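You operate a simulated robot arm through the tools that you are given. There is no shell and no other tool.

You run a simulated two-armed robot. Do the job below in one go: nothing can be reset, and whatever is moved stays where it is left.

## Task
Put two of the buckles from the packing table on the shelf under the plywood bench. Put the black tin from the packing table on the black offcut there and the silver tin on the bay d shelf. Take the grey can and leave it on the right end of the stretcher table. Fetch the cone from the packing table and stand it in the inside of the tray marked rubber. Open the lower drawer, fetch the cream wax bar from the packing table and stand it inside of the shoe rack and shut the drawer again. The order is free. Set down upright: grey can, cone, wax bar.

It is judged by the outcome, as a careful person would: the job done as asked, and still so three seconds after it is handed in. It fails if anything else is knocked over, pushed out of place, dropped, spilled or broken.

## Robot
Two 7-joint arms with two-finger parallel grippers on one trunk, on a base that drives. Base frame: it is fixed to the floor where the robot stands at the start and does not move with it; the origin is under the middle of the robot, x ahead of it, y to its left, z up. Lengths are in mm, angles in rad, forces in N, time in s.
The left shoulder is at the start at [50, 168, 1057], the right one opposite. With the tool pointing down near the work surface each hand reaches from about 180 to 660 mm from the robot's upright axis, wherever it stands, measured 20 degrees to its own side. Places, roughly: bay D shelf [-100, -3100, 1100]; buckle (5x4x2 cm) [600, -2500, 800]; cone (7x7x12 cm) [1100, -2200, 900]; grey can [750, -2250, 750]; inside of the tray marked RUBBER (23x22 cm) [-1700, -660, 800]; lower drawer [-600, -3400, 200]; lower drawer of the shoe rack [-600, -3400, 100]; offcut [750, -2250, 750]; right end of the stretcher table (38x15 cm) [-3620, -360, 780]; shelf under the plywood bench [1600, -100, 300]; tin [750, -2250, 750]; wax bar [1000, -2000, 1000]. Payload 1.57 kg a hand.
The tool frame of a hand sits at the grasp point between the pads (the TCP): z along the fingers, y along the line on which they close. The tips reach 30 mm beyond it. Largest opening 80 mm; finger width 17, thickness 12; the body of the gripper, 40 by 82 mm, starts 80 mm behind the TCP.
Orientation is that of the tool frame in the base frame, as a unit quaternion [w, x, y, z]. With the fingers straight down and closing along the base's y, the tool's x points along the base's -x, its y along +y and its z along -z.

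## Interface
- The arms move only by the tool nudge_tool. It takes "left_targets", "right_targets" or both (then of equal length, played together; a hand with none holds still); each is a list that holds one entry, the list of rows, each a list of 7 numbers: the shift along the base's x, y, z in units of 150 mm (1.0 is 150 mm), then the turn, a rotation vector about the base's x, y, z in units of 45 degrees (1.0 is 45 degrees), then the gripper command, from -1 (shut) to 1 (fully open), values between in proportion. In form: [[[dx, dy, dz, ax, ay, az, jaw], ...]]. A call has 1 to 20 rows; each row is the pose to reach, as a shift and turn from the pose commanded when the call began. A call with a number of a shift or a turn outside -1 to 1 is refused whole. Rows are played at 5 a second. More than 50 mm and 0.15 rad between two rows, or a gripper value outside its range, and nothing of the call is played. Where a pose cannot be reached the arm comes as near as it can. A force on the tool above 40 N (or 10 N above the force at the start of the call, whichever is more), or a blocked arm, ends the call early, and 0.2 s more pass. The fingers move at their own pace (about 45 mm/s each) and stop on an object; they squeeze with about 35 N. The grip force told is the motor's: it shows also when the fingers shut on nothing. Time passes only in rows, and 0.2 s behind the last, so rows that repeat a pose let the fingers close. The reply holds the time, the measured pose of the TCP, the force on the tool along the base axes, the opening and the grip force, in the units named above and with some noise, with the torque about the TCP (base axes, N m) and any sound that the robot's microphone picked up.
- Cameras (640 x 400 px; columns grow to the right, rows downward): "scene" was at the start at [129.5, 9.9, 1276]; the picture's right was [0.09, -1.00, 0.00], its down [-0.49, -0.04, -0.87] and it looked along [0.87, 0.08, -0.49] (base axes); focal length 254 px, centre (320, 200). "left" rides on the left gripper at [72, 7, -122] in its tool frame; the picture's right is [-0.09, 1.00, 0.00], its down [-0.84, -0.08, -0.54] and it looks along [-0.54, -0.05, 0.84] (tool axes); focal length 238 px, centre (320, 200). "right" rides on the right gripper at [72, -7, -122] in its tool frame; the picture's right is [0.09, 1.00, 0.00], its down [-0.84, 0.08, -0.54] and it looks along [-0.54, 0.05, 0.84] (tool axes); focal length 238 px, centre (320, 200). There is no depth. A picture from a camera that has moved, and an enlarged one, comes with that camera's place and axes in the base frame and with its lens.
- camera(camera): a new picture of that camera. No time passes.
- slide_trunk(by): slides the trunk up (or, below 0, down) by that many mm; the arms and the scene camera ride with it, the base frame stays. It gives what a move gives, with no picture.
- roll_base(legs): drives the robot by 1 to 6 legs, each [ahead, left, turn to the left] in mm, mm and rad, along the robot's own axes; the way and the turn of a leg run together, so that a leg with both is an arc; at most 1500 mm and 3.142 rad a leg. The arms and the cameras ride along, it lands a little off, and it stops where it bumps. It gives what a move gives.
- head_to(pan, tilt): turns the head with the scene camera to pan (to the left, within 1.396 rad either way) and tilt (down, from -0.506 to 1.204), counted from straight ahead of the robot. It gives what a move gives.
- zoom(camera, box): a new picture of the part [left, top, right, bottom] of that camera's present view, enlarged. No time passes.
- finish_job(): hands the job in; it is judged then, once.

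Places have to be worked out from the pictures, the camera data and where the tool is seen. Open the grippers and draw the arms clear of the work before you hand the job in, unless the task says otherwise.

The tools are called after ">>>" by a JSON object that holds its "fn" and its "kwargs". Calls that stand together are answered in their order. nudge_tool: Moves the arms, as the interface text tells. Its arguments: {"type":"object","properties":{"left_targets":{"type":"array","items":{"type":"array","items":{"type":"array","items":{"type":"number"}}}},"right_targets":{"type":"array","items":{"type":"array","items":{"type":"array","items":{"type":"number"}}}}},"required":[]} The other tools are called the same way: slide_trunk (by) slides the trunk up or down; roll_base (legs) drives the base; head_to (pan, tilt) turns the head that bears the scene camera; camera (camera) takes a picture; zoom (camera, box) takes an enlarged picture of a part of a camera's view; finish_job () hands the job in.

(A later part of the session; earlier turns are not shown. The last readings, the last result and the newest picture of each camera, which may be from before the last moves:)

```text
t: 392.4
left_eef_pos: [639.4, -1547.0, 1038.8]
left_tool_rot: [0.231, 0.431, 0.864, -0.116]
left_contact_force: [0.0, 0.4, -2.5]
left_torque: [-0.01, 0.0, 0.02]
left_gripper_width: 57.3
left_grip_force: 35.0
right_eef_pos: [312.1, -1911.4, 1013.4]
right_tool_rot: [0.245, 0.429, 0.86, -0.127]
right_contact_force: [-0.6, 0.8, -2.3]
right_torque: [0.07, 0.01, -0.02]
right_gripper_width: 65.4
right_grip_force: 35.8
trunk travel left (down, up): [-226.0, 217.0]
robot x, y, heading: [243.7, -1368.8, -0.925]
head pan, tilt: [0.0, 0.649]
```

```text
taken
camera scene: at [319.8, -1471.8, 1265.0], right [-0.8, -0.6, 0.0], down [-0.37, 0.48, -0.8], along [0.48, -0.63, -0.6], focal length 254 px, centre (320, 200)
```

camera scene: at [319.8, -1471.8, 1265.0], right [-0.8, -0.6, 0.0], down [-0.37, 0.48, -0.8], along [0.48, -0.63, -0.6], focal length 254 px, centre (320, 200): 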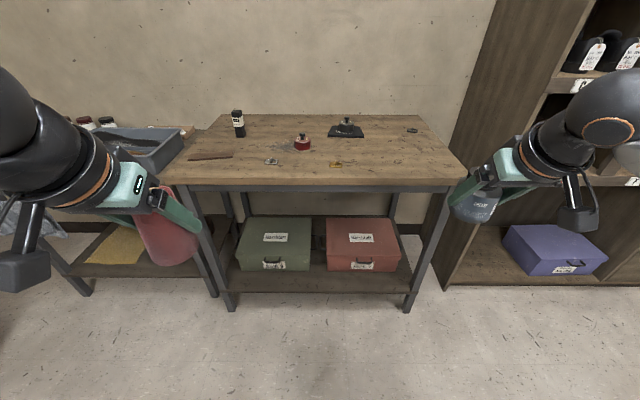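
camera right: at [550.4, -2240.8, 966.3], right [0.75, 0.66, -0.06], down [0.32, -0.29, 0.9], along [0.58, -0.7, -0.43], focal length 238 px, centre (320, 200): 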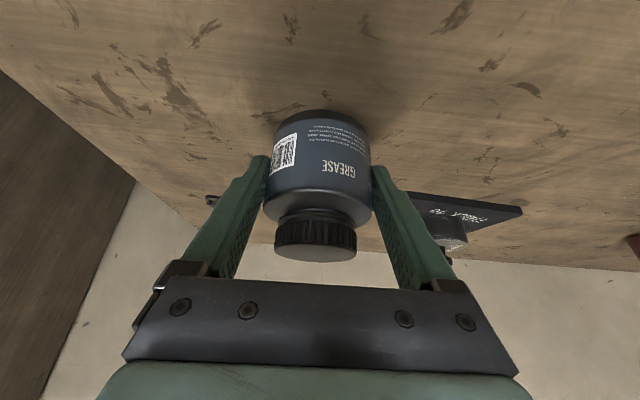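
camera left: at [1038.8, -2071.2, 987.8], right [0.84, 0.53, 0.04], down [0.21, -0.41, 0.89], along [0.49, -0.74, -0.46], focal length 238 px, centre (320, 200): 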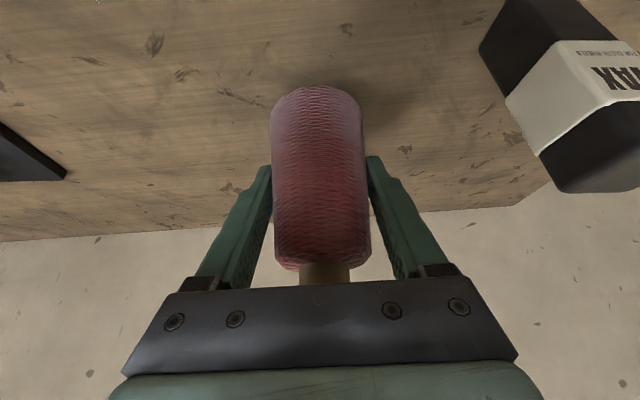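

Both items are in hand. I turn to the right to look at the rear part of the room with the rubber tray and the stretcher table.

>>> {"fn": "roll_base", "kwargs": {"legs": [[0, 0, -1.6]]}}

>>> {"fn": "head_to", "kwargs": {"pan": -0.9, "tilt": 0.3}}

>>> {"fn": "camera", "kwargs": {"camera": "scene"}}

>>> {"fn": "head_to", "kwargs": {"pan": 0.0, "tilt": 0.3}}

>>> {"fn": "camera", "kwargs": {"camera": "scene"}}

```text
t: 396.7
left_eef_pos: [56.9, -1760.8, 1038.2]
left_tool_rot: [0.078, 0.92, 0.293, -0.247]
left_contact_force: [0.0, 0.4, -2.4]
left_torque: [0.02, 0.0, -0.01]
left_gripper_width: 57.6
left_grip_force: 34.8
right_eef_pos: [-297.3, -1422.7, 1012.7]
right_tool_rot: [0.08, 0.916, 0.292, -0.264]
right_contact_force: [-0.4, -0.1, -3.1]
right_torque: [0.0, -0.02, -0.02]
right_gripper_width: 65.2
right_grip_force: 34.8
trunk travel left (down, up): [-226.0, 217.0]
robot x, y, heading: [242.6, -1371.7, -2.522]
head pan, tilt: [0.0, 0.649]
```

```text
t: 397.9
left_eef_pos: [57.1, -1761.1, 1040.0]
left_tool_rot: [0.077, 0.921, 0.293, -0.247]
left_contact_force: [0.1, -0.9, -1.5]
left_torque: [0.02, 0.02, 0.01]
left_gripper_width: 57.5
left_grip_force: 34.7
right_eef_pos: [-295.5, -1423.4, 1013.0]
right_tool_rot: [0.079, 0.916, 0.292, -0.264]
right_contact_force: [0.5, -0.1, -2.8]
right_torque: [0.01, 0.02, 0.02]
right_gripper_width: 65.4
right_grip_force: 35.2
trunk travel left (down, up): [-226.0, 217.0]
robot x, y, heading: [244.8, -1371.2, -2.528]
head pan, tilt: [-0.901, 0.3]
```

```text
taken
camera scene: at [120.6, -1367.9, 1296.7], right [0.28, 0.96, 0.0], down [0.28, -0.08, -0.96], along [-0.92, 0.27, -0.3], focal length 254 px, centre (320, 200)
```

scene: 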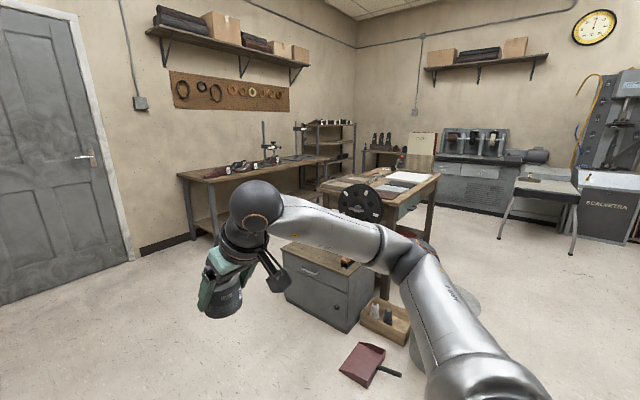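

```text
t: 399.1
left_eef_pos: [57.1, -1761.5, 1038.6]
left_tool_rot: [0.078, 0.921, 0.292, -0.247]
left_contact_force: [0.3, 0.6, -2.2]
left_torque: [-0.01, -0.02, -0.03]
left_gripper_width: 57.6
left_grip_force: 35.4
right_eef_pos: [-295.3, -1423.7, 1012.3]
right_tool_rot: [0.08, 0.916, 0.292, -0.264]
right_contact_force: [-0.3, 0.0, -3.6]
right_torque: [0.0, -0.03, -0.03]
right_gripper_width: 65.3
right_grip_force: 35.2
trunk travel left (down, up): [-226.0, 217.0]
robot x, y, heading: [240.5, -1372.3, -2.525]
head pan, tilt: [0.0, 0.3]
```

```text
taken
camera scene: at [134.1, -1447.9, 1296.7], right [-0.58, 0.82, 0.0], down [0.24, 0.17, -0.96], along [-0.78, -0.55, -0.3], focal length 254 px, centre (320, 200)
```

scene: 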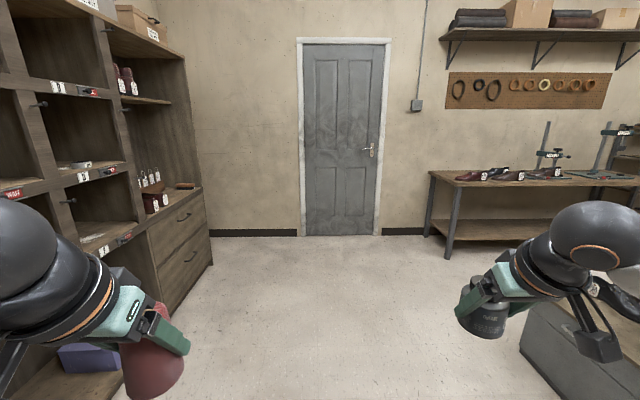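

I zoom at the island workbench, where the tray should be, and at the wall table.

>>> {"fn": "head_to", "kwargs": {"pan": -0.9, "tilt": 0.3}}

>>> {"fn": "zoom", "kwargs": {"camera": "scene", "box": [260, 140, 480, 260]}}

>>> {"fn": "zoom", "kwargs": {"camera": "scene", "box": [160, 110, 380, 240]}}

>>> {"fn": "zoom", "kwargs": {"camera": "scene", "box": [240, 200, 480, 400]}}

```text
t: 400.3
left_eef_pos: [56.6, -1761.2, 1038.5]
left_tool_rot: [0.078, 0.92, 0.293, -0.247]
left_contact_force: [0.4, -0.4, -2.0]
left_torque: [0.0, -0.01, 0.01]
left_gripper_width: 57.4
left_grip_force: 34.8
right_eef_pos: [-297.5, -1423.3, 1012.9]
right_tool_rot: [0.079, 0.916, 0.292, -0.263]
right_contact_force: [-0.1, 1.4, -1.9]
right_torque: [0.02, -0.06, 0.0]
right_gripper_width: 65.1
right_grip_force: 35.4
trunk travel left (down, up): [-226.0, 217.0]
robot x, y, heading: [244.8, -1369.8, -2.526]
head pan, tilt: [-0.901, 0.3]
```

```text
2.91 times, centred on (370, 200) of scene
camera zoom: at [120.6, -1367.9, 1296.7], right [0.28, 0.96, 0.0], down [0.28, -0.08, -0.96], along [-0.92, 0.27, -0.3], focal length 740 px, centre (174, 200)
```

zoom: 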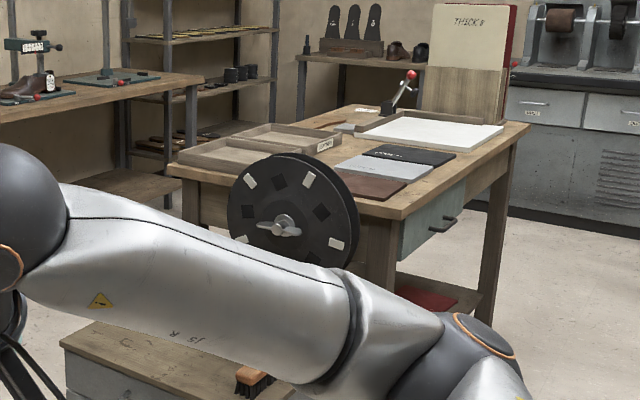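

```text
2.91 times, centred on (270, 175) of scene
camera zoom: at [120.6, -1367.9, 1296.7], right [0.28, 0.96, 0.0], down [0.28, -0.08, -0.96], along [-0.92, 0.27, -0.3], focal length 740 px, centre (466, 273)
```

zoom: 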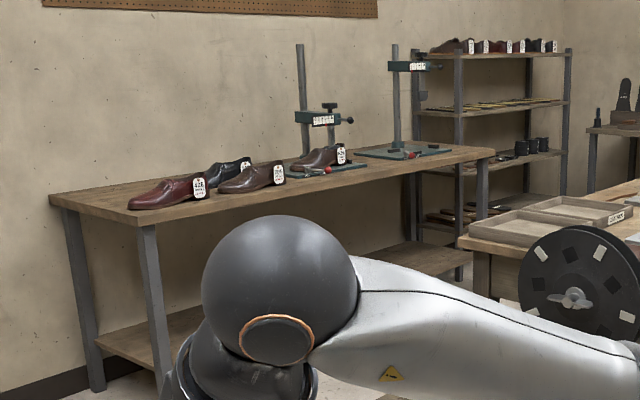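

```text
2.00 times, centred on (360, 300) of scene
camera zoom: at [120.6, -1367.9, 1296.7], right [0.28, 0.96, 0.0], down [0.28, -0.08, -0.96], along [-0.92, 0.27, -0.3], focal length 509 px, centre (240, 0)
```

zoom: 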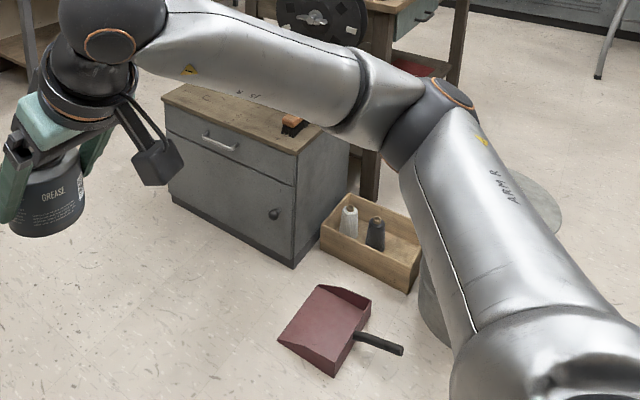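

The island bench bears shallow trays at its near-left corner; the stretcher table is the wall table with the shoe clamps, its right end far along the aisle. I already face that wall, so I deliver the can first: pull the right hand in, drive ahead, then sideways along the aisle in stages.

>>> {"fn": "nudge_tool", "kwargs": {"right_targets": [[[0.16, 0.11, 0, 0, 0, 0, -1], [0.32, 0.22, 0, 0, 0, 0, -1], [0.48, 0.33, 0, 0, 0, 0, -1], [0.6, 0.42, 0, 0, 0, 0, -1]]]}}

>>> {"fn": "roll_base", "kwargs": {"legs": [[1400, 0, -0.018], [340, 0, 0], [0, -900, 0]]}}

>>> {"fn": "head_to", "kwargs": {"pan": -0.5, "tilt": 0.45}}

>>> {"fn": "camera", "kwargs": {"camera": "scene"}}

```text
t: 401.3
left_eef_pos: [56.7, -1761.3, 1039.5]
left_tool_rot: [0.078, 0.92, 0.293, -0.247]
left_contact_force: [-0.6, 0.8, -1.8]
left_torque: [0.01, 0.04, 0.0]
left_gripper_width: 57.7
left_grip_force: 35.1
right_eef_pos: [-205.2, -1359.7, 1013.5]
right_tool_rot: [0.078, 0.916, 0.29, -0.265]
right_contact_force: [-0.6, 0.5, -2.9]
right_torque: [0.01, -0.04, -0.01]
right_gripper_width: 65.0
right_grip_force: 34.8
trunk travel left (down, up): [-226.0, 217.0]
robot x, y, heading: [247.4, -1375.4, -2.525]
head pan, tilt: [-0.901, 0.3]
```

```text
t: 417.9
left_eef_pos: [-1879.3, -2014.3, 1039.6]
left_tool_rot: [0.076, 0.922, 0.286, -0.248]
left_contact_force: [-0.2, -0.1, -2.0]
left_torque: [0.03, 0.0, 0.01]
left_gripper_width: 57.6
left_grip_force: 34.9
right_eef_pos: [-2137.5, -1609.3, 1012.5]
right_tool_rot: [0.077, 0.918, 0.285, -0.265]
right_contact_force: [-0.5, 0.3, -2.9]
right_torque: [0.01, -0.05, -0.01]
right_gripper_width: 65.3
right_grip_force: 34.7
trunk travel left (down, up): [-226.0, 217.0]
robot x, y, heading: [-1686.5, -1630.9, -2.537]
head pan, tilt: [-0.901, 0.3]
```

```text
t: 418.8
left_eef_pos: [-1880.4, -2014.2, 1039.8]
left_tool_rot: [0.075, 0.923, 0.286, -0.247]
left_contact_force: [0.1, -0.9, -1.8]
left_torque: [0.0, -0.02, -0.01]
left_gripper_width: 57.6
left_grip_force: 35.1
right_eef_pos: [-2138.0, -1610.6, 1012.0]
right_tool_rot: [0.077, 0.918, 0.286, -0.264]
right_contact_force: [0.0, -0.3, -2.0]
right_torque: [0.03, -0.07, -0.02]
right_gripper_width: 65.1
right_grip_force: 35.3
trunk travel left (down, up): [-226.0, 217.0]
robot x, y, heading: [-1686.1, -1630.8, -2.54]
head pan, tilt: [-0.499, 0.45]
```

```text
taken
camera scene: at [-1813.4, -1658.6, 1282.8], right [-0.1, 0.99, 0.0], down [0.43, 0.04, -0.9], along [-0.9, -0.09, -0.44], focal length 254 px, centre (320, 200)
```

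scene: 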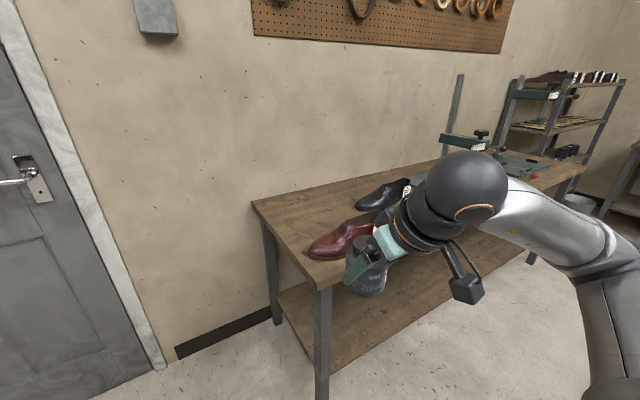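

The table's near corner is about (-2342,-1708), top z≈757; my axis runs 585 mm in front of it. I continue sideways along the aisle.

>>> {"fn": "roll_base", "kwargs": {"legs": [[0, -1200, 0]]}}

>>> {"fn": "head_to", "kwargs": {"pan": -0.3, "tilt": 0.5}}

>>> {"fn": "camera", "kwargs": {"camera": "scene"}}

>>> {"fn": "camera", "kwargs": {"camera": "right"}}

```text
t: 429.6
left_eef_pos: [-2564.7, -1019.5, 1040.5]
left_tool_rot: [0.076, 0.922, 0.286, -0.248]
left_contact_force: [0.4, 0.8, -1.7]
left_torque: [-0.01, -0.01, 0.01]
left_gripper_width: 57.3
left_grip_force: 34.5
right_eef_pos: [-2822.3, -615.0, 1011.9]
right_tool_rot: [0.077, 0.918, 0.284, -0.265]
right_contact_force: [1.0, -0.5, -2.7]
right_torque: [0.03, 0.0, 0.01]
right_gripper_width: 65.1
right_grip_force: 35.1
trunk travel left (down, up): [-226.0, 217.0]
robot x, y, heading: [-2372.8, -634.2, -2.542]
head pan, tilt: [-0.499, 0.45]
```

```text
t: 430.4
left_eef_pos: [-2563.8, -1019.8, 1039.2]
left_tool_rot: [0.076, 0.923, 0.287, -0.246]
left_contact_force: [-0.3, -0.5, -2.0]
left_torque: [0.02, 0.01, -0.03]
left_gripper_width: 57.4
left_grip_force: 35.4
right_eef_pos: [-2821.9, -616.9, 1012.2]
right_tool_rot: [0.077, 0.918, 0.285, -0.264]
right_contact_force: [-0.4, 0.4, -3.2]
right_torque: [0.0, -0.05, -0.01]
right_gripper_width: 65.1
right_grip_force: 34.8
trunk travel left (down, up): [-226.0, 217.0]
robot x, y, heading: [-2371.7, -633.0, -2.537]
head pan, tilt: [-0.3, 0.499]
```

```text
taken
camera scene: at [-2492.6, -681.5, 1278.4], right [-0.3, 0.96, 0.0], down [0.46, 0.14, -0.88], along [-0.84, -0.26, -0.48], focal length 254 px, centre (320, 200)
```

scene: 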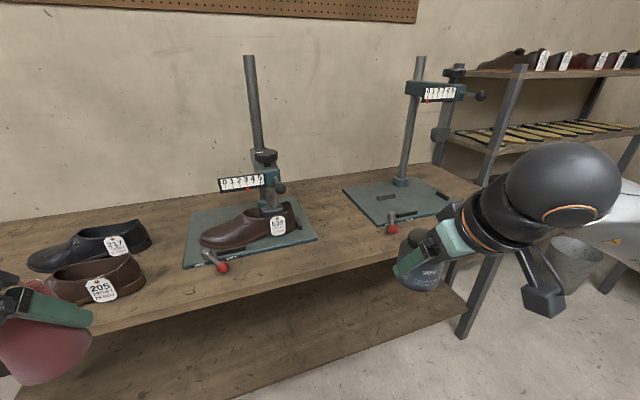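

```text
taken
camera right: at [-2720.5, -539.9, 1077.2], right [0.62, -0.78, -0.06], down [-0.3, -0.31, 0.9], along [-0.72, -0.55, -0.43], focal length 238 px, centre (320, 200)
```

right: 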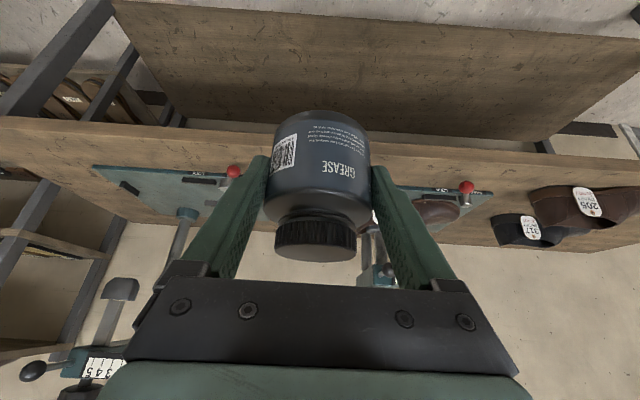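

The table's right end lies a bit farther along, beyond the second stretcher stand. I move 450 mm more to the right and look straight at it.

>>> {"fn": "roll_base", "kwargs": {"legs": [[0, -450, 0]]}}

>>> {"fn": "head_to", "kwargs": {"pan": -0.1, "tilt": 0.55}}

>>> {"fn": "camera", "kwargs": {"camera": "scene"}}

>>> {"fn": "camera", "kwargs": {"camera": "right"}}

```text
t: 434.8
left_eef_pos: [-2818.1, -650.5, 1039.5]
left_tool_rot: [0.076, 0.922, 0.286, -0.247]
left_contact_force: [0.0, -0.3, -3.0]
left_torque: [-0.01, 0.05, 0.02]
left_gripper_width: 57.3
left_grip_force: 35.6
right_eef_pos: [-3074.6, -247.8, 1013.6]
right_tool_rot: [0.077, 0.918, 0.285, -0.265]
right_contact_force: [0.0, -0.1, -1.9]
right_torque: [0.04, -0.02, -0.02]
right_gripper_width: 64.9
right_grip_force: 34.9
trunk travel left (down, up): [-226.0, 217.0]
robot x, y, heading: [-2626.6, -267.7, -2.533]
head pan, tilt: [-0.3, 0.499]
```

```text
t: 435.6
left_eef_pos: [-2818.7, -650.8, 1039.5]
left_tool_rot: [0.076, 0.923, 0.287, -0.246]
left_contact_force: [0.2, 0.3, -1.4]
left_torque: [-0.04, 0.0, 0.04]
left_gripper_width: 57.4
left_grip_force: 35.5
right_eef_pos: [-3075.8, -246.1, 1012.3]
right_tool_rot: [0.076, 0.918, 0.285, -0.265]
right_contact_force: [0.5, 0.3, -2.2]
right_torque: [0.02, -0.01, 0.01]
right_gripper_width: 65.2
right_grip_force: 35.1
trunk travel left (down, up): [-226.0, 217.0]
robot x, y, heading: [-2624.7, -263.5, -2.538]
head pan, tilt: [-0.099, 0.55]
```

```text
taken
camera scene: at [-2737.9, -329.0, 1273.8], right [-0.48, 0.88, 0.0], down [0.46, 0.25, -0.85], along [-0.75, -0.41, -0.52], focal length 254 px, centre (320, 200)
```

scene: 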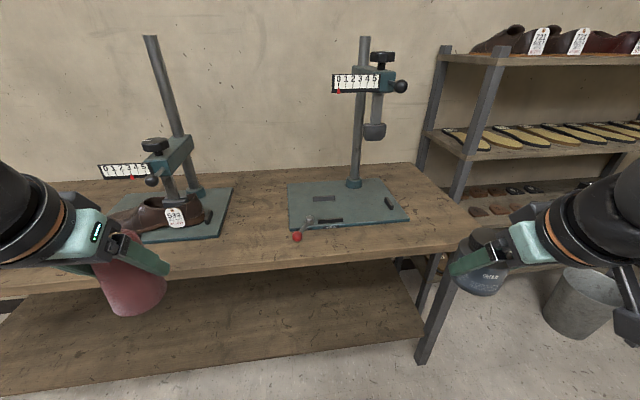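

```text
taken
camera right: at [-2974.2, -171.5, 1077.2], right [0.63, -0.78, -0.06], down [-0.3, -0.31, 0.9], along [-0.72, -0.55, -0.43], focal length 238 px, centre (320, 200)
```

right: 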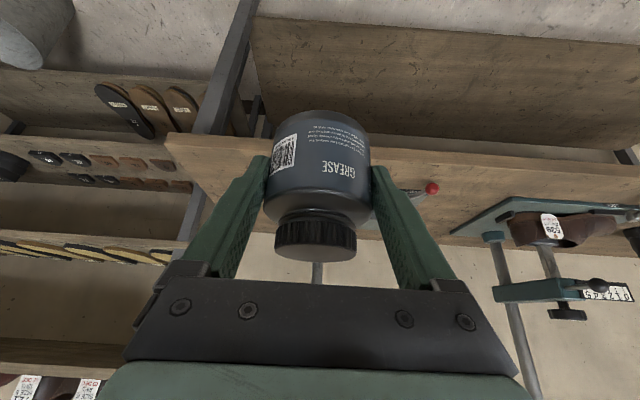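

I see the free strip at the table's right end, right of the second stretcher's green plate. To get heights right I raise the trunk 120 mm for a second view.

>>> {"fn": "slide_trunk", "kwargs": {"by": 150}}

>>> {"fn": "camera", "kwargs": {"camera": "scene"}}

>>> {"fn": "zoom", "kwargs": {"camera": "scene", "box": [260, 130, 520, 300]}}

```text
t: 437.3
left_eef_pos: [-2817.7, -651.6, 1189.9]
left_tool_rot: [0.075, 0.923, 0.287, -0.247]
left_contact_force: [-0.7, 0.5, -2.4]
left_torque: [-0.02, 0.01, -0.02]
left_gripper_width: 57.5
left_grip_force: 34.4
right_eef_pos: [-3076.2, -247.1, 1162.4]
right_tool_rot: [0.076, 0.918, 0.285, -0.265]
right_contact_force: [-0.4, -0.5, -2.4]
right_torque: [0.0, 0.0, -0.03]
right_gripper_width: 65.3
right_grip_force: 35.1
trunk travel left (down, up): [-376.0, 67.0]
robot x, y, heading: [-2624.3, -265.7, -2.537]
head pan, tilt: [-0.099, 0.55]
```

```text
taken
camera scene: at [-2738.0, -329.2, 1423.7], right [-0.48, 0.88, 0.0], down [0.46, 0.25, -0.85], along [-0.75, -0.41, -0.52], focal length 254 px, centre (320, 200)
```

scene: 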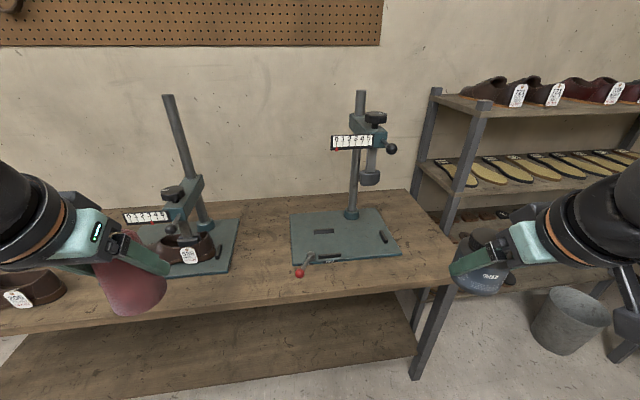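

```text
2.35 times, centred on (390, 215) of scene
camera zoom: at [-2738.0, -329.2, 1423.7], right [-0.48, 0.88, 0.0], down [0.46, 0.25, -0.85], along [-0.75, -0.41, -0.52], focal length 598 px, centre (155, 165)
```

zoom: 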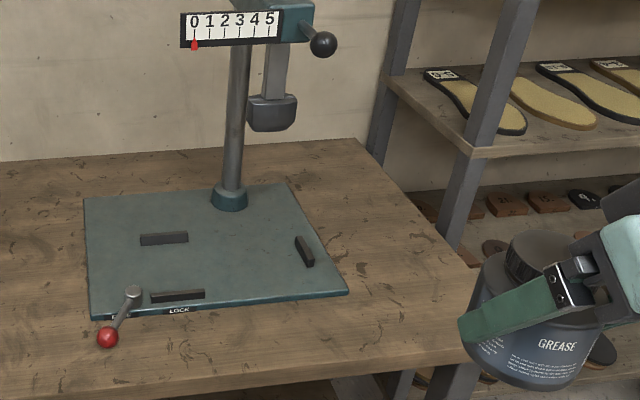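

Heights resolved: table top ≈ 775; the free strip at the right end centres about 487 mm right and 874 mm ahead of me. I lower the trunk, shift right 270 mm and roll 215 mm ahead.

>>> {"fn": "slide_trunk", "kwargs": {"by": -150}}

>>> {"fn": "roll_base", "kwargs": {"legs": [[0, -270, 0], [210, 0, 0]]}}

>>> {"fn": "head_to", "kwargs": {"pan": -0.2, "tilt": 0.75}}

>>> {"fn": "camera", "kwargs": {"camera": "scene"}}

>>> {"fn": "camera", "kwargs": {"camera": "right"}}

```text
t: 439.1
left_eef_pos: [-2817.2, -650.8, 1039.6]
left_tool_rot: [0.076, 0.923, 0.287, -0.247]
left_contact_force: [-0.8, -0.7, -1.4]
left_torque: [-0.01, 0.01, -0.03]
left_gripper_width: 57.2
left_grip_force: 34.9
right_eef_pos: [-3075.7, -245.9, 1013.3]
right_tool_rot: [0.076, 0.918, 0.285, -0.265]
right_contact_force: [0.2, -0.6, -2.4]
right_torque: [0.01, -0.05, 0.02]
right_gripper_width: 65.0
right_grip_force: 35.3
trunk travel left (down, up): [-226.0, 217.0]
robot x, y, heading: [-2625.0, -262.3, -2.537]
head pan, tilt: [-0.099, 0.55]
```

```text
t: 443.3
left_eef_pos: [-3144.5, -547.3, 1039.5]
left_tool_rot: [0.076, 0.923, 0.286, -0.247]
left_contact_force: [0.2, -0.5, -2.4]
left_torque: [-0.01, 0.0, 0.02]
left_gripper_width: 57.2
left_grip_force: 34.6
right_eef_pos: [-3401.0, -142.3, 1013.2]
right_tool_rot: [0.076, 0.919, 0.284, -0.265]
right_contact_force: [0.2, -0.3, -1.8]
right_torque: [0.05, 0.01, 0.0]
right_gripper_width: 65.0
right_grip_force: 34.8
trunk travel left (down, up): [-226.0, 217.0]
robot x, y, heading: [-2950.1, -160.3, -2.542]
head pan, tilt: [-0.099, 0.55]
```

```text
t: 444.0
left_eef_pos: [-3144.7, -546.0, 1038.8]
left_tool_rot: [0.076, 0.923, 0.286, -0.246]
left_contact_force: [0.4, -0.1, -1.1]
left_torque: [0.01, 0.02, -0.03]
left_gripper_width: 57.0
left_grip_force: 35.2
right_eef_pos: [-3402.5, -142.5, 1012.4]
right_tool_rot: [0.076, 0.918, 0.284, -0.264]
right_contact_force: [0.1, -0.6, -2.6]
right_torque: [0.03, -0.02, -0.02]
right_gripper_width: 64.9
right_grip_force: 34.8
trunk travel left (down, up): [-226.0, 217.0]
robot x, y, heading: [-2948.6, -157.0, -2.539]
head pan, tilt: [-0.201, 0.75]
```

```text
taken
camera scene: at [-3061.7, -213.4, 1256.4], right [-0.39, 0.92, 0.0], down [0.63, 0.27, -0.73], along [-0.67, -0.29, -0.68], focal length 254 px, centre (320, 200)
```

scene: 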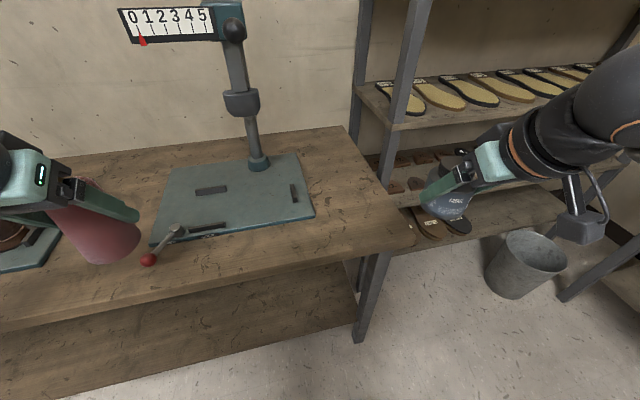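

```text
taken
camera right: at [-3300.1, -66.2, 1077.2], right [0.62, -0.78, -0.06], down [-0.3, -0.31, 0.9], along [-0.72, -0.55, -0.43], focal length 238 px, centre (320, 200)
```

right: 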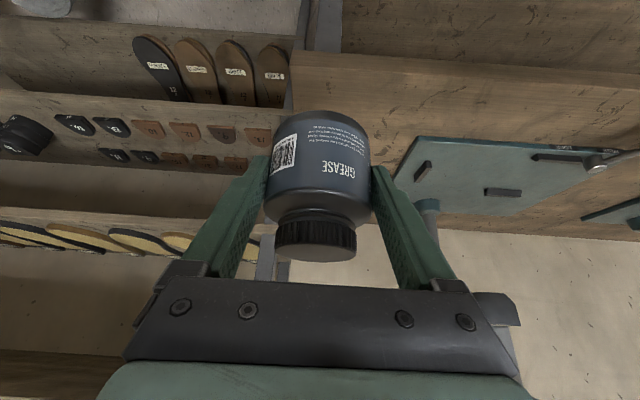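

The strip's middle is near (-3621,-379), 679 mm ahead and 199 mm right of me. I move the can there at safe height in two steps, watching the neighbouring rack.

>>> {"fn": "nudge_tool", "kwargs": {"right_targets": [[[-0.14, -0.16, 0, 0, 0, 0, -1], [-0.28, -0.32, 0, 0, 0, 0, -1], [-0.42, -0.47, 0, 0, 0, 0, -1], [-0.56, -0.62, 0, 0, 0, 0, -1], [-0.7, -0.77, 0, 0, 0, 0, -1]]]}}

>>> {"fn": "camera", "kwargs": {"camera": "scene"}}

>>> {"fn": "camera", "kwargs": {"camera": "right"}}

```text
t: 445.2
left_eef_pos: [-3145.2, -545.8, 1038.8]
left_tool_rot: [0.076, 0.923, 0.286, -0.247]
left_contact_force: [0.4, 0.0, -1.7]
left_torque: [0.0, 0.01, 0.03]
left_gripper_width: 57.1
left_grip_force: 34.9
right_eef_pos: [-3507.4, -258.2, 1012.0]
right_tool_rot: [0.076, 0.918, 0.285, -0.266]
right_contact_force: [-0.1, 0.6, -2.3]
right_torque: [0.0, -0.07, -0.03]
right_gripper_width: 65.1
right_grip_force: 34.8
trunk travel left (down, up): [-226.0, 217.0]
robot x, y, heading: [-2949.1, -159.1, -2.536]
head pan, tilt: [-0.201, 0.75]
```

```text
taken
camera scene: at [-3061.8, -213.6, 1256.3], right [-0.39, 0.92, 0.0], down [0.63, 0.27, -0.73], along [-0.67, -0.28, -0.68], focal length 254 px, centre (320, 200)
```

scene: 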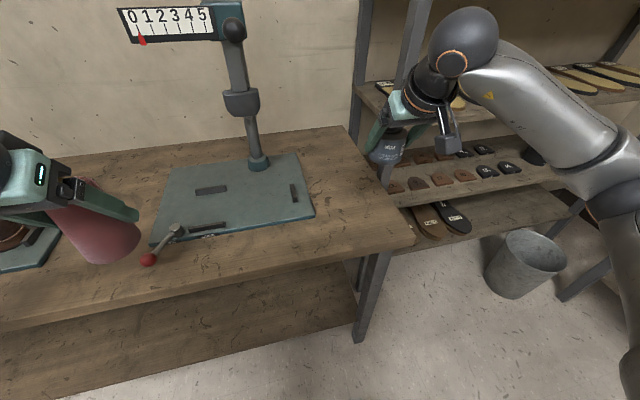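

```text
taken
camera right: at [-3405.9, -183.0, 1077.1], right [0.62, -0.78, -0.06], down [-0.3, -0.31, 0.9], along [-0.72, -0.55, -0.43], focal length 238 px, centre (320, 200)
```

right: 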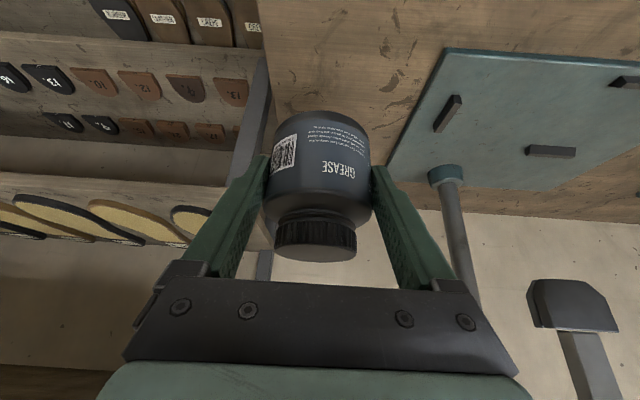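

Clear so far. I complete the approach over the strip.

>>> {"fn": "nudge_tool", "kwargs": {"right_targets": [[[-0.15, -0.16, 0, 0, 0, 0, -1], [-0.3, -0.32, 0, 0, 0, 0, -1], [-0.45, -0.48, 0, 0, 0, 0, -1], [-0.6, -0.64, -0.05, 0, 0, 0, -1], [-0.734, -0.79, -0.15, 0, 0, 0, -1], [-0.734, -0.79, -0.4, 0, 0, 0, -1], [-0.734, -0.79, -0.65, 0, 0, 0, -1], [-0.734, -0.79, -0.65, 0, 0, 0, -1]]]}}

>>> {"fn": "camera", "kwargs": {"camera": "scene"}}

>>> {"fn": "camera", "kwargs": {"camera": "right"}}

```text
t: 447.0
left_eef_pos: [-3145.5, -545.6, 1038.9]
left_tool_rot: [0.076, 0.923, 0.285, -0.247]
left_contact_force: [0.7, 0.2, -1.7]
left_torque: [-0.02, -0.01, 0.0]
left_gripper_width: 57.2
left_grip_force: 35.2
right_eef_pos: [-3617.0, -375.7, 915.0]
right_tool_rot: [0.078, 0.918, 0.285, -0.264]
right_contact_force: [0.0, -0.3, -2.9]
right_torque: [0.02, -0.05, -0.04]
right_gripper_width: 65.4
right_grip_force: 35.0
trunk travel left (down, up): [-226.0, 217.0]
robot x, y, heading: [-2950.4, -160.0, -2.544]
head pan, tilt: [-0.201, 0.75]
```

```text
taken
camera scene: at [-3061.8, -213.5, 1256.4], right [-0.39, 0.92, 0.0], down [0.63, 0.27, -0.73], along [-0.67, -0.28, -0.68], focal length 254 px, centre (320, 200)
```

scene: 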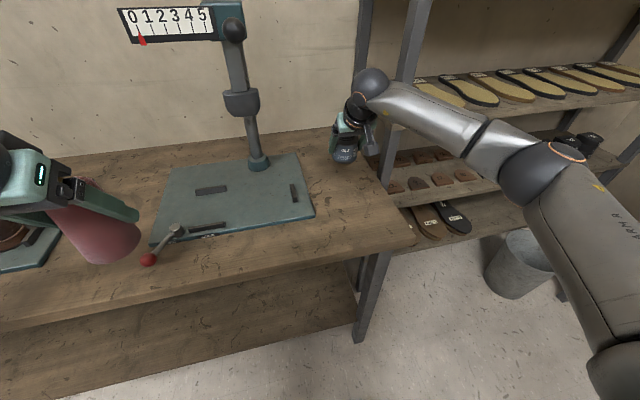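

```text
taken
camera right: at [-3514.7, -300.2, 979.2], right [0.62, -0.78, -0.06], down [-0.3, -0.31, 0.9], along [-0.72, -0.55, -0.43], focal length 238 px, centre (320, 200)
```

right: 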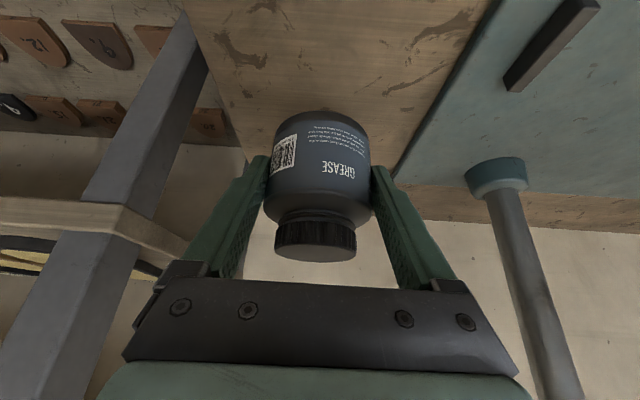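

The can hangs over the free strip, clear of plate and table edge. I lower it gently.

>>> {"fn": "nudge_tool", "kwargs": {"right_targets": [[[0, 0, -0.15, 0, 0, 0, -1], [0, 0, -0.3, 0, 0, 0, -1], [0, 0, -0.45, 0, 0, 0, -1], [0, 0, -0.54, 0, 0, 0, -1], [0, 0, -0.58, 0, 0, 0, -1], [0, 0, -0.6, 0, 0, 0, -1]]]}}

>>> {"fn": "camera", "kwargs": {"camera": "right"}}

```text
t: 448.4
left_eef_pos: [-3144.7, -546.6, 1038.5]
left_tool_rot: [0.075, 0.923, 0.286, -0.248]
left_contact_force: [0.2, -0.7, -2.0]
left_torque: [0.0, 0.0, -0.01]
left_gripper_width: 57.2
left_grip_force: 35.0
right_eef_pos: [-3616.7, -375.6, 827.3]
right_tool_rot: [0.077, 0.918, 0.283, -0.266]
right_contact_force: [0.4, 0.7, 5.0]
right_torque: [-0.07, -0.07, 0.01]
right_gripper_width: 65.0
right_grip_force: 35.3
trunk travel left (down, up): [-226.0, 217.0]
robot x, y, heading: [-2952.3, -161.1, -2.54]
head pan, tilt: [-0.201, 0.75]
```

```text
taken
camera right: at [-3515.0, -300.0, 891.1], right [0.62, -0.78, -0.06], down [-0.3, -0.31, 0.9], along [-0.72, -0.55, -0.42], focal length 238 px, centre (320, 200)
```

right: 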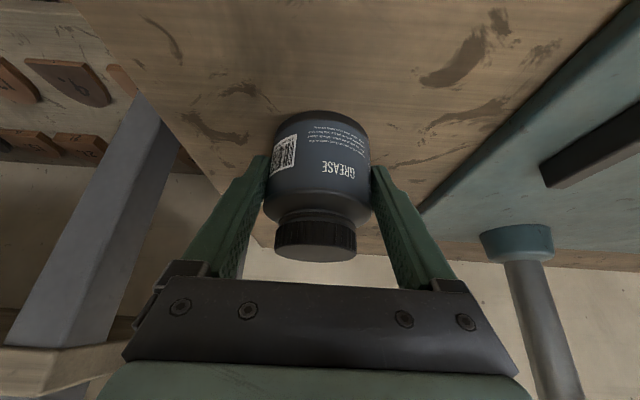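

It stands on the table (+5 N). I open and rise straight up.

>>> {"fn": "nudge_tool", "kwargs": {"right_targets": [[[0, 0, 0.01, 0, 0, 0, 0.8], [0, 0, 0.01, 0, 0, 0, 1], [0, 0, 0.01, 0, 0, 0, 1], [0, 0, 0.1, 0, 0, 0, 1], [0, 0, 0.25, 0, 0, 0, 1], [0, 0, 0.5, 0, 0, 0, 1], [0, 0, 0.75, 0, 0, 0, 1], [0, 0, 1.0, 0, 0, 0, 1]]]}}

>>> {"fn": "camera", "kwargs": {"camera": "scene"}}

>>> {"fn": "camera", "kwargs": {"camera": "right"}}

```text
t: 450.2
left_eef_pos: [-3142.9, -545.9, 1039.6]
left_tool_rot: [0.075, 0.923, 0.286, -0.247]
left_contact_force: [0.6, 0.4, -1.9]
left_torque: [0.01, -0.01, -0.04]
left_gripper_width: 57.1
left_grip_force: 35.1
right_eef_pos: [-3615.7, -375.7, 977.4]
right_tool_rot: [0.077, 0.918, 0.284, -0.266]
right_contact_force: [-0.2, -0.7, -0.2]
right_torque: [-0.02, 0.0, -0.03]
right_gripper_width: 80.1
right_grip_force: 0.0
trunk travel left (down, up): [-226.0, 217.0]
robot x, y, heading: [-2948.8, -161.6, -2.542]
head pan, tilt: [-0.201, 0.75]
```

```text
taken
camera scene: at [-3061.3, -213.4, 1256.4], right [-0.39, 0.92, 0.0], down [0.63, 0.27, -0.73], along [-0.67, -0.28, -0.68], focal length 254 px, centre (320, 200)
```

scene: 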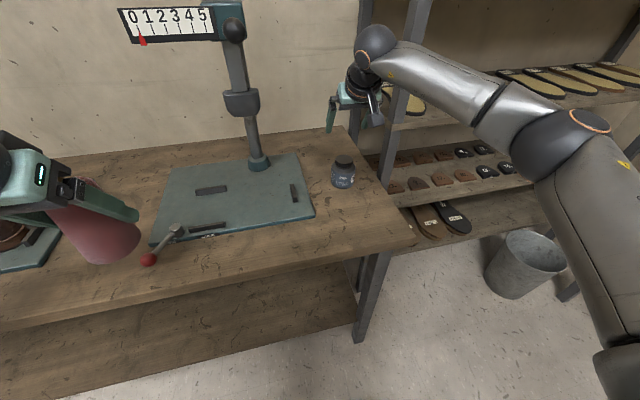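

```text
taken
camera right: at [-3513.4, -300.6, 1041.1], right [0.62, -0.78, -0.06], down [-0.3, -0.31, 0.9], along [-0.72, -0.55, -0.43], focal length 238 px, centre (320, 200)
```

right: 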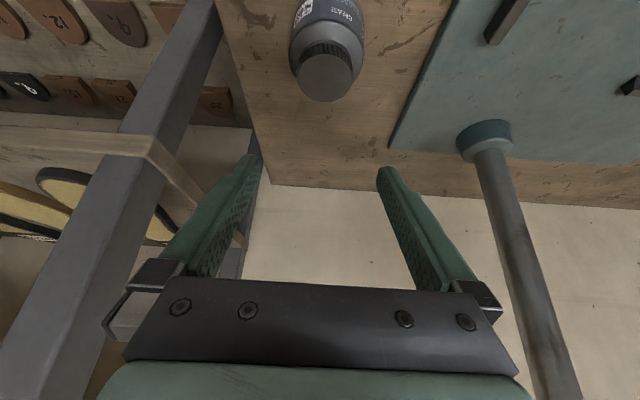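

The grey can stands upright in the middle of the strip. I retract the right hand, back off from the table and turn around toward the island bench.

>>> {"fn": "nudge_tool", "kwargs": {"right_targets": [[[0.14, 0.15, 0.1, 0, 0, 0, 1], [0.28, 0.3, 0.2, 0, 0, 0, 1], [0.42, 0.45, 0.2, 0, 0, 0, 1], [0.56, 0.6, 0.2, 0, 0, 0, 1], [0.7, 0.76, 0.2, 0, 0, 0, 1], [0.84, 0.92, 0.2, 0, 0, 0, 1]]]}}

>>> {"fn": "nudge_tool", "kwargs": {"right_targets": [[[0.16, 0.14, 0, 0, 0, 0, 0], [0.32, 0.27, 0, 0, 0, 0, 0], [0.48, 0.38, 0, 0, 0, 0, 0], [0.64, 0.5, 0, 0, 0, 0, 0], [0.8, 0.6, 0, 0, 0, 0, 0]]]}}

>>> {"fn": "roll_base", "kwargs": {"legs": [[-230, 0, 0]]}}

>>> {"fn": "camera", "kwargs": {"camera": "scene"}}

```text
t: 451.6
left_eef_pos: [-3144.5, -545.8, 1039.1]
left_tool_rot: [0.076, 0.923, 0.286, -0.247]
left_contact_force: [-0.1, -0.7, -2.1]
left_torque: [0.0, -0.01, 0.02]
left_gripper_width: 57.0
left_grip_force: 35.4
right_eef_pos: [-3490.8, -237.4, 1005.4]
right_tool_rot: [0.076, 0.919, 0.284, -0.264]
right_contact_force: [-0.2, 0.0, -0.6]
right_torque: [0.02, -0.02, 0.01]
right_gripper_width: 79.8
right_grip_force: 0.0
trunk travel left (down, up): [-226.0, 217.0]
robot x, y, heading: [-2952.8, -160.0, -2.544]
head pan, tilt: [-0.201, 0.75]
```

```text
t: 452.8
left_eef_pos: [-3145.4, -545.3, 1041.1]
left_tool_rot: [0.075, 0.923, 0.285, -0.248]
left_contact_force: [0.4, 0.1, -1.7]
left_torque: [0.0, 0.02, 0.03]
left_gripper_width: 57.1
left_grip_force: 35.0
right_eef_pos: [-3371.3, -146.9, 1004.5]
right_tool_rot: [0.077, 0.918, 0.285, -0.263]
right_contact_force: [-0.2, 0.6, -0.5]
right_torque: [0.02, 0.0, 0.0]
right_gripper_width: 39.7
right_grip_force: 0.0
trunk travel left (down, up): [-226.0, 217.0]
robot x, y, heading: [-2950.3, -159.0, -2.54]
head pan, tilt: [-0.201, 0.75]
```

```text
t: 454.5
left_eef_pos: [-2955.4, -416.4, 1040.0]
left_tool_rot: [0.076, 0.923, 0.286, -0.248]
left_contact_force: [0.8, 0.2, -1.9]
left_torque: [0.02, 0.02, -0.02]
left_gripper_width: 57.0
left_grip_force: 35.3
right_eef_pos: [-3182.1, -19.5, 1005.2]
right_tool_rot: [0.077, 0.918, 0.284, -0.265]
right_contact_force: [0.1, -0.7, 0.3]
right_torque: [-0.01, 0.04, -0.05]
right_gripper_width: 40.0
right_grip_force: 0.0
trunk travel left (down, up): [-226.0, 217.0]
robot x, y, heading: [-2763.7, -28.2, -2.537]
head pan, tilt: [-0.201, 0.75]
```

```text
taken
camera scene: at [-2872.8, -83.9, 1256.5], right [-0.39, 0.92, 0.0], down [0.63, 0.27, -0.73], along [-0.67, -0.29, -0.68], focal length 254 px, centre (320, 200)
```

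scene: 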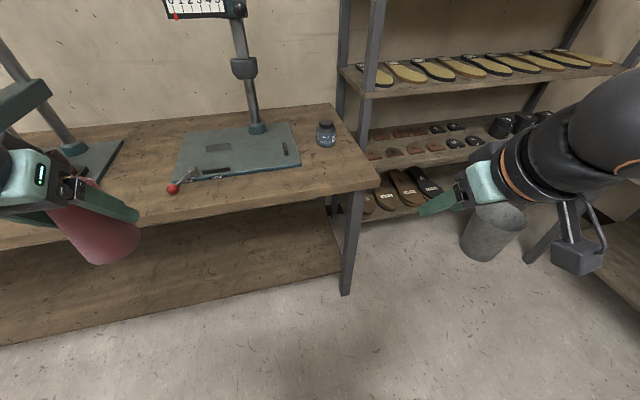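

Can fine, everything in place. I turn left in two stages and look toward the island.

>>> {"fn": "roll_base", "kwargs": {"legs": [[0, 0, 1.6]]}}

>>> {"fn": "head_to", "kwargs": {"pan": 0.9, "tilt": 0.45}}

>>> {"fn": "camera", "kwargs": {"camera": "scene"}}

```text
t: 458.8
left_eef_pos: [-2373.0, -215.1, 1039.9]
left_tool_rot: [0.228, 0.441, 0.86, -0.119]
left_contact_force: [-0.4, 0.7, -1.8]
left_torque: [0.0, 0.01, -0.01]
left_gripper_width: 57.1
left_grip_force: 35.3
right_eef_pos: [-2765.6, -450.6, 1004.3]
right_tool_rot: [0.242, 0.44, 0.855, -0.13]
right_contact_force: [0.2, -1.1, -0.5]
right_torque: [0.03, 0.04, -0.02]
right_gripper_width: 40.1
right_grip_force: 0.0
trunk travel left (down, up): [-226.0, 217.0]
robot x, y, heading: [-2765.1, -30.1, -0.947]
head pan, tilt: [-0.201, 0.75]
```

```text
t: 460.1
left_eef_pos: [-2374.2, -214.9, 1039.7]
left_tool_rot: [0.229, 0.441, 0.859, -0.119]
left_contact_force: [-0.5, -0.2, -2.2]
left_torque: [0.01, 0.01, -0.01]
left_gripper_width: 57.2
left_grip_force: 35.0
right_eef_pos: [-2766.6, -449.1, 1004.2]
right_tool_rot: [0.242, 0.439, 0.856, -0.13]
right_contact_force: [0.8, 0.3, 1.0]
right_torque: [-0.02, 0.01, 0.01]
right_gripper_width: 39.9
right_grip_force: 0.1
trunk travel left (down, up): [-226.0, 217.0]
robot x, y, heading: [-2762.4, -31.0, -0.951]
head pan, tilt: [0.901, 0.45]
```

```text
taken
camera scene: at [-2648.5, -65.9, 1282.8], right [-0.05, -1.0, 0.0], down [-0.43, 0.02, -0.9], along [0.9, -0.04, -0.44], focal length 254 px, centre (320, 200)
```

scene: 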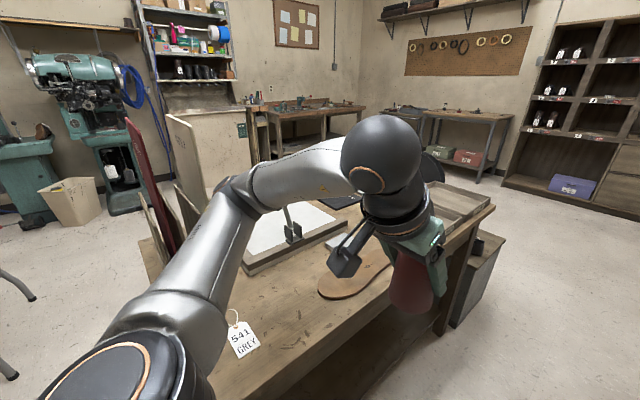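

I am beside the island now; its edges run parallel to the wall table. I turn the rest of the way to face the island squarely.

>>> {"fn": "roll_base", "kwargs": {"legs": [[0, 0, 1.553]]}}

>>> {"fn": "head_to", "kwargs": {"pan": -0.7, "tilt": 0.5}}

>>> {"fn": "camera", "kwargs": {"camera": "scene"}}

>>> {"fn": "head_to", "kwargs": {"pan": 0.3, "tilt": 0.6}}

>>> {"fn": "camera", "kwargs": {"camera": "scene"}}

```text
t: 464.3
left_eef_pos: [-2573.5, 356.8, 1039.0]
left_tool_rot: [0.246, -0.289, 0.922, 0.076]
left_contact_force: [0.0, 0.3, -2.9]
left_torque: [0.0, 0.0, 0.0]
left_gripper_width: 57.6
left_grip_force: 34.8
right_eef_pos: [-2342.8, -40.2, 1005.3]
right_tool_rot: [0.264, -0.287, 0.917, 0.076]
right_contact_force: [0.1, 0.3, -0.4]
right_torque: [-0.01, -0.02, 0.01]
right_gripper_width: 39.7
right_grip_force: 0.1
trunk travel left (down, up): [-226.0, 217.0]
robot x, y, heading: [-2762.9, -29.8, 0.609]
head pan, tilt: [0.901, 0.45]
```

```text
t: 466.0
left_eef_pos: [-2572.0, 356.8, 1039.1]
left_tool_rot: [0.247, -0.289, 0.922, 0.078]
left_contact_force: [0.1, -0.1, -1.8]
left_torque: [0.03, 0.01, 0.0]
left_gripper_width: 57.4
left_grip_force: 35.1
right_eef_pos: [-2343.9, -40.7, 1005.3]
right_tool_rot: [0.264, -0.287, 0.918, 0.078]
right_contact_force: [-0.3, 0.1, -0.1]
right_torque: [0.0, 0.01, 0.0]
right_gripper_width: 39.9
right_grip_force: 0.0
trunk travel left (down, up): [-226.0, 217.0]
robot x, y, heading: [-2757.6, -28.4, 0.61]
head pan, tilt: [-0.7, 0.499]
```

```text
taken
camera scene: at [-2640.3, -14.3, 1278.4], right [-0.09, -1.0, 0.0], down [-0.48, 0.04, -0.88], along [0.87, -0.08, -0.48], focal length 254 px, centre (320, 200)
```

scene: 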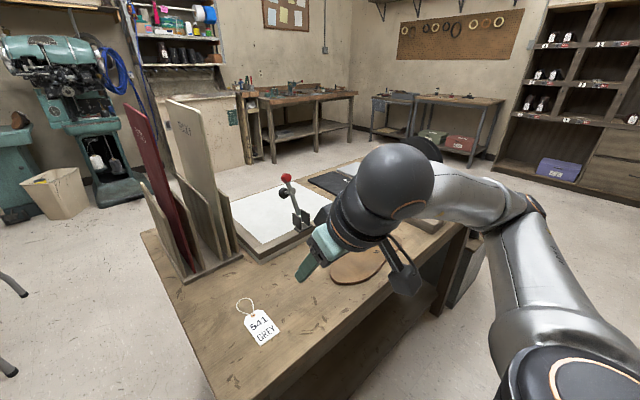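

```text
t: 467.2
left_eef_pos: [-2573.5, 355.8, 1038.7]
left_tool_rot: [0.247, -0.288, 0.922, 0.076]
left_contact_force: [0.7, -1.0, -2.4]
left_torque: [0.0, -0.02, -0.03]
left_gripper_width: 57.5
left_grip_force: 34.8
right_eef_pos: [-2343.8, -41.8, 1004.5]
right_tool_rot: [0.264, -0.287, 0.918, 0.077]
right_contact_force: [0.5, 0.1, 0.1]
right_torque: [-0.01, -0.02, 0.0]
right_gripper_width: 39.9
right_grip_force: 0.1
trunk travel left (down, up): [-226.0, 217.0]
robot x, y, heading: [-2764.2, -30.5, 0.61]
head pan, tilt: [0.3, 0.6]
```

```text
taken
camera scene: at [-2676.5, 63.6, 1269.3], right [0.79, -0.62, 0.0], down [-0.35, -0.45, -0.83], along [0.51, 0.65, -0.56], focal length 254 px, centre (320, 200)
```

scene: 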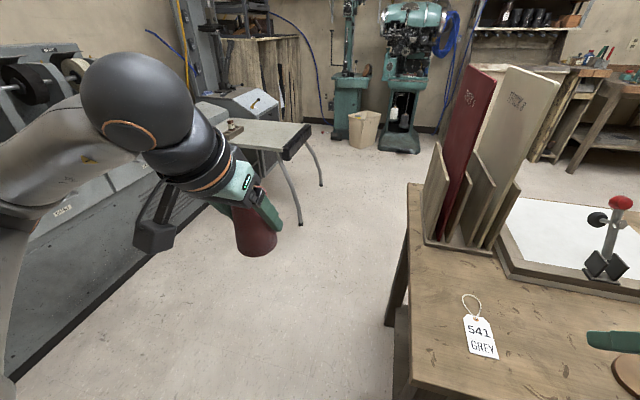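

The board rack stands well inside the far end, so the way along the island's edge is free. I move right along it 900 mm and look at the trays.

>>> {"fn": "roll_base", "kwargs": {"legs": [[0, -900, -0.006]]}}

>>> {"fn": "head_to", "kwargs": {"pan": -0.3, "tilt": 0.6}}

>>> {"fn": "camera", "kwargs": {"camera": "scene"}}

>>> {"fn": "camera", "kwargs": {"camera": "right"}}

```text
t: 475.5
left_eef_pos: [-2061.1, -382.8, 1038.1]
left_tool_rot: [0.246, -0.287, 0.923, 0.076]
left_contact_force: [0.6, 0.4, -2.2]
left_torque: [0.01, -0.01, -0.04]
left_gripper_width: 57.3
left_grip_force: 34.5
right_eef_pos: [-1831.9, -780.7, 1005.1]
right_tool_rot: [0.264, -0.285, 0.918, 0.077]
right_contact_force: [-0.3, 0.0, 0.0]
right_torque: [-0.03, 0.02, 0.01]
right_gripper_width: 39.8
right_grip_force: 0.0
trunk travel left (down, up): [-226.0, 217.0]
robot x, y, heading: [-2254.3, -769.0, 0.604]
head pan, tilt: [0.3, 0.6]
```

```text
t: 476.5
left_eef_pos: [-2059.1, -383.2, 1040.3]
left_tool_rot: [0.246, -0.286, 0.923, 0.075]
left_contact_force: [-0.1, 0.5, -1.9]
left_torque: [0.0, 0.02, 0.0]
left_gripper_width: 57.3
left_grip_force: 34.7
right_eef_pos: [-1833.0, -781.1, 1004.4]
right_tool_rot: [0.264, -0.285, 0.918, 0.077]
right_contact_force: [0.0, -0.6, -0.6]
right_torque: [0.03, 0.02, 0.0]
right_gripper_width: 40.1
right_grip_force: 0.0
trunk travel left (down, up): [-226.0, 217.0]
robot x, y, heading: [-2251.0, -767.1, 0.601]
head pan, tilt: [-0.3, 0.6]
```

```text
taken
camera scene: at [-2135.5, -718.1, 1269.3], right [0.3, -0.95, 0.0], down [-0.54, -0.17, -0.83], along [0.79, 0.25, -0.56], focal length 254 px, centre (320, 200)
```

scene: 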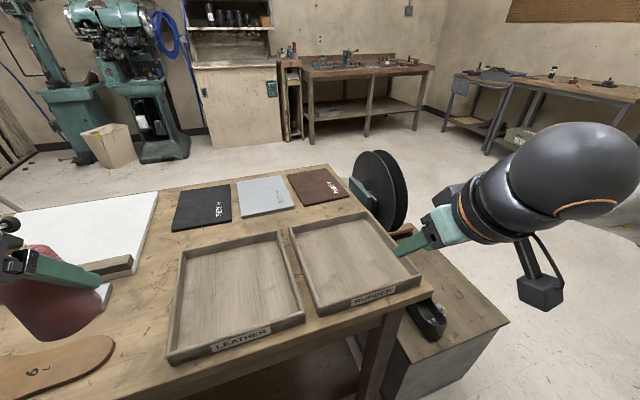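

```text
taken
camera right: at [-1931.7, -856.7, 1069.9], right [-0.63, 0.78, -0.06], down [0.3, 0.31, 0.9], along [0.72, 0.55, -0.43], focal length 238 px, centre (320, 200)
```

right: 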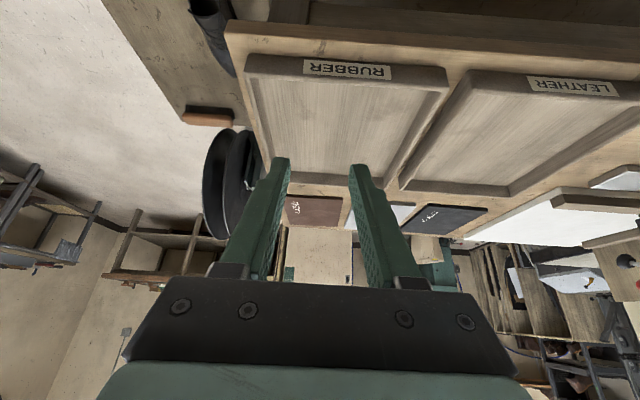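

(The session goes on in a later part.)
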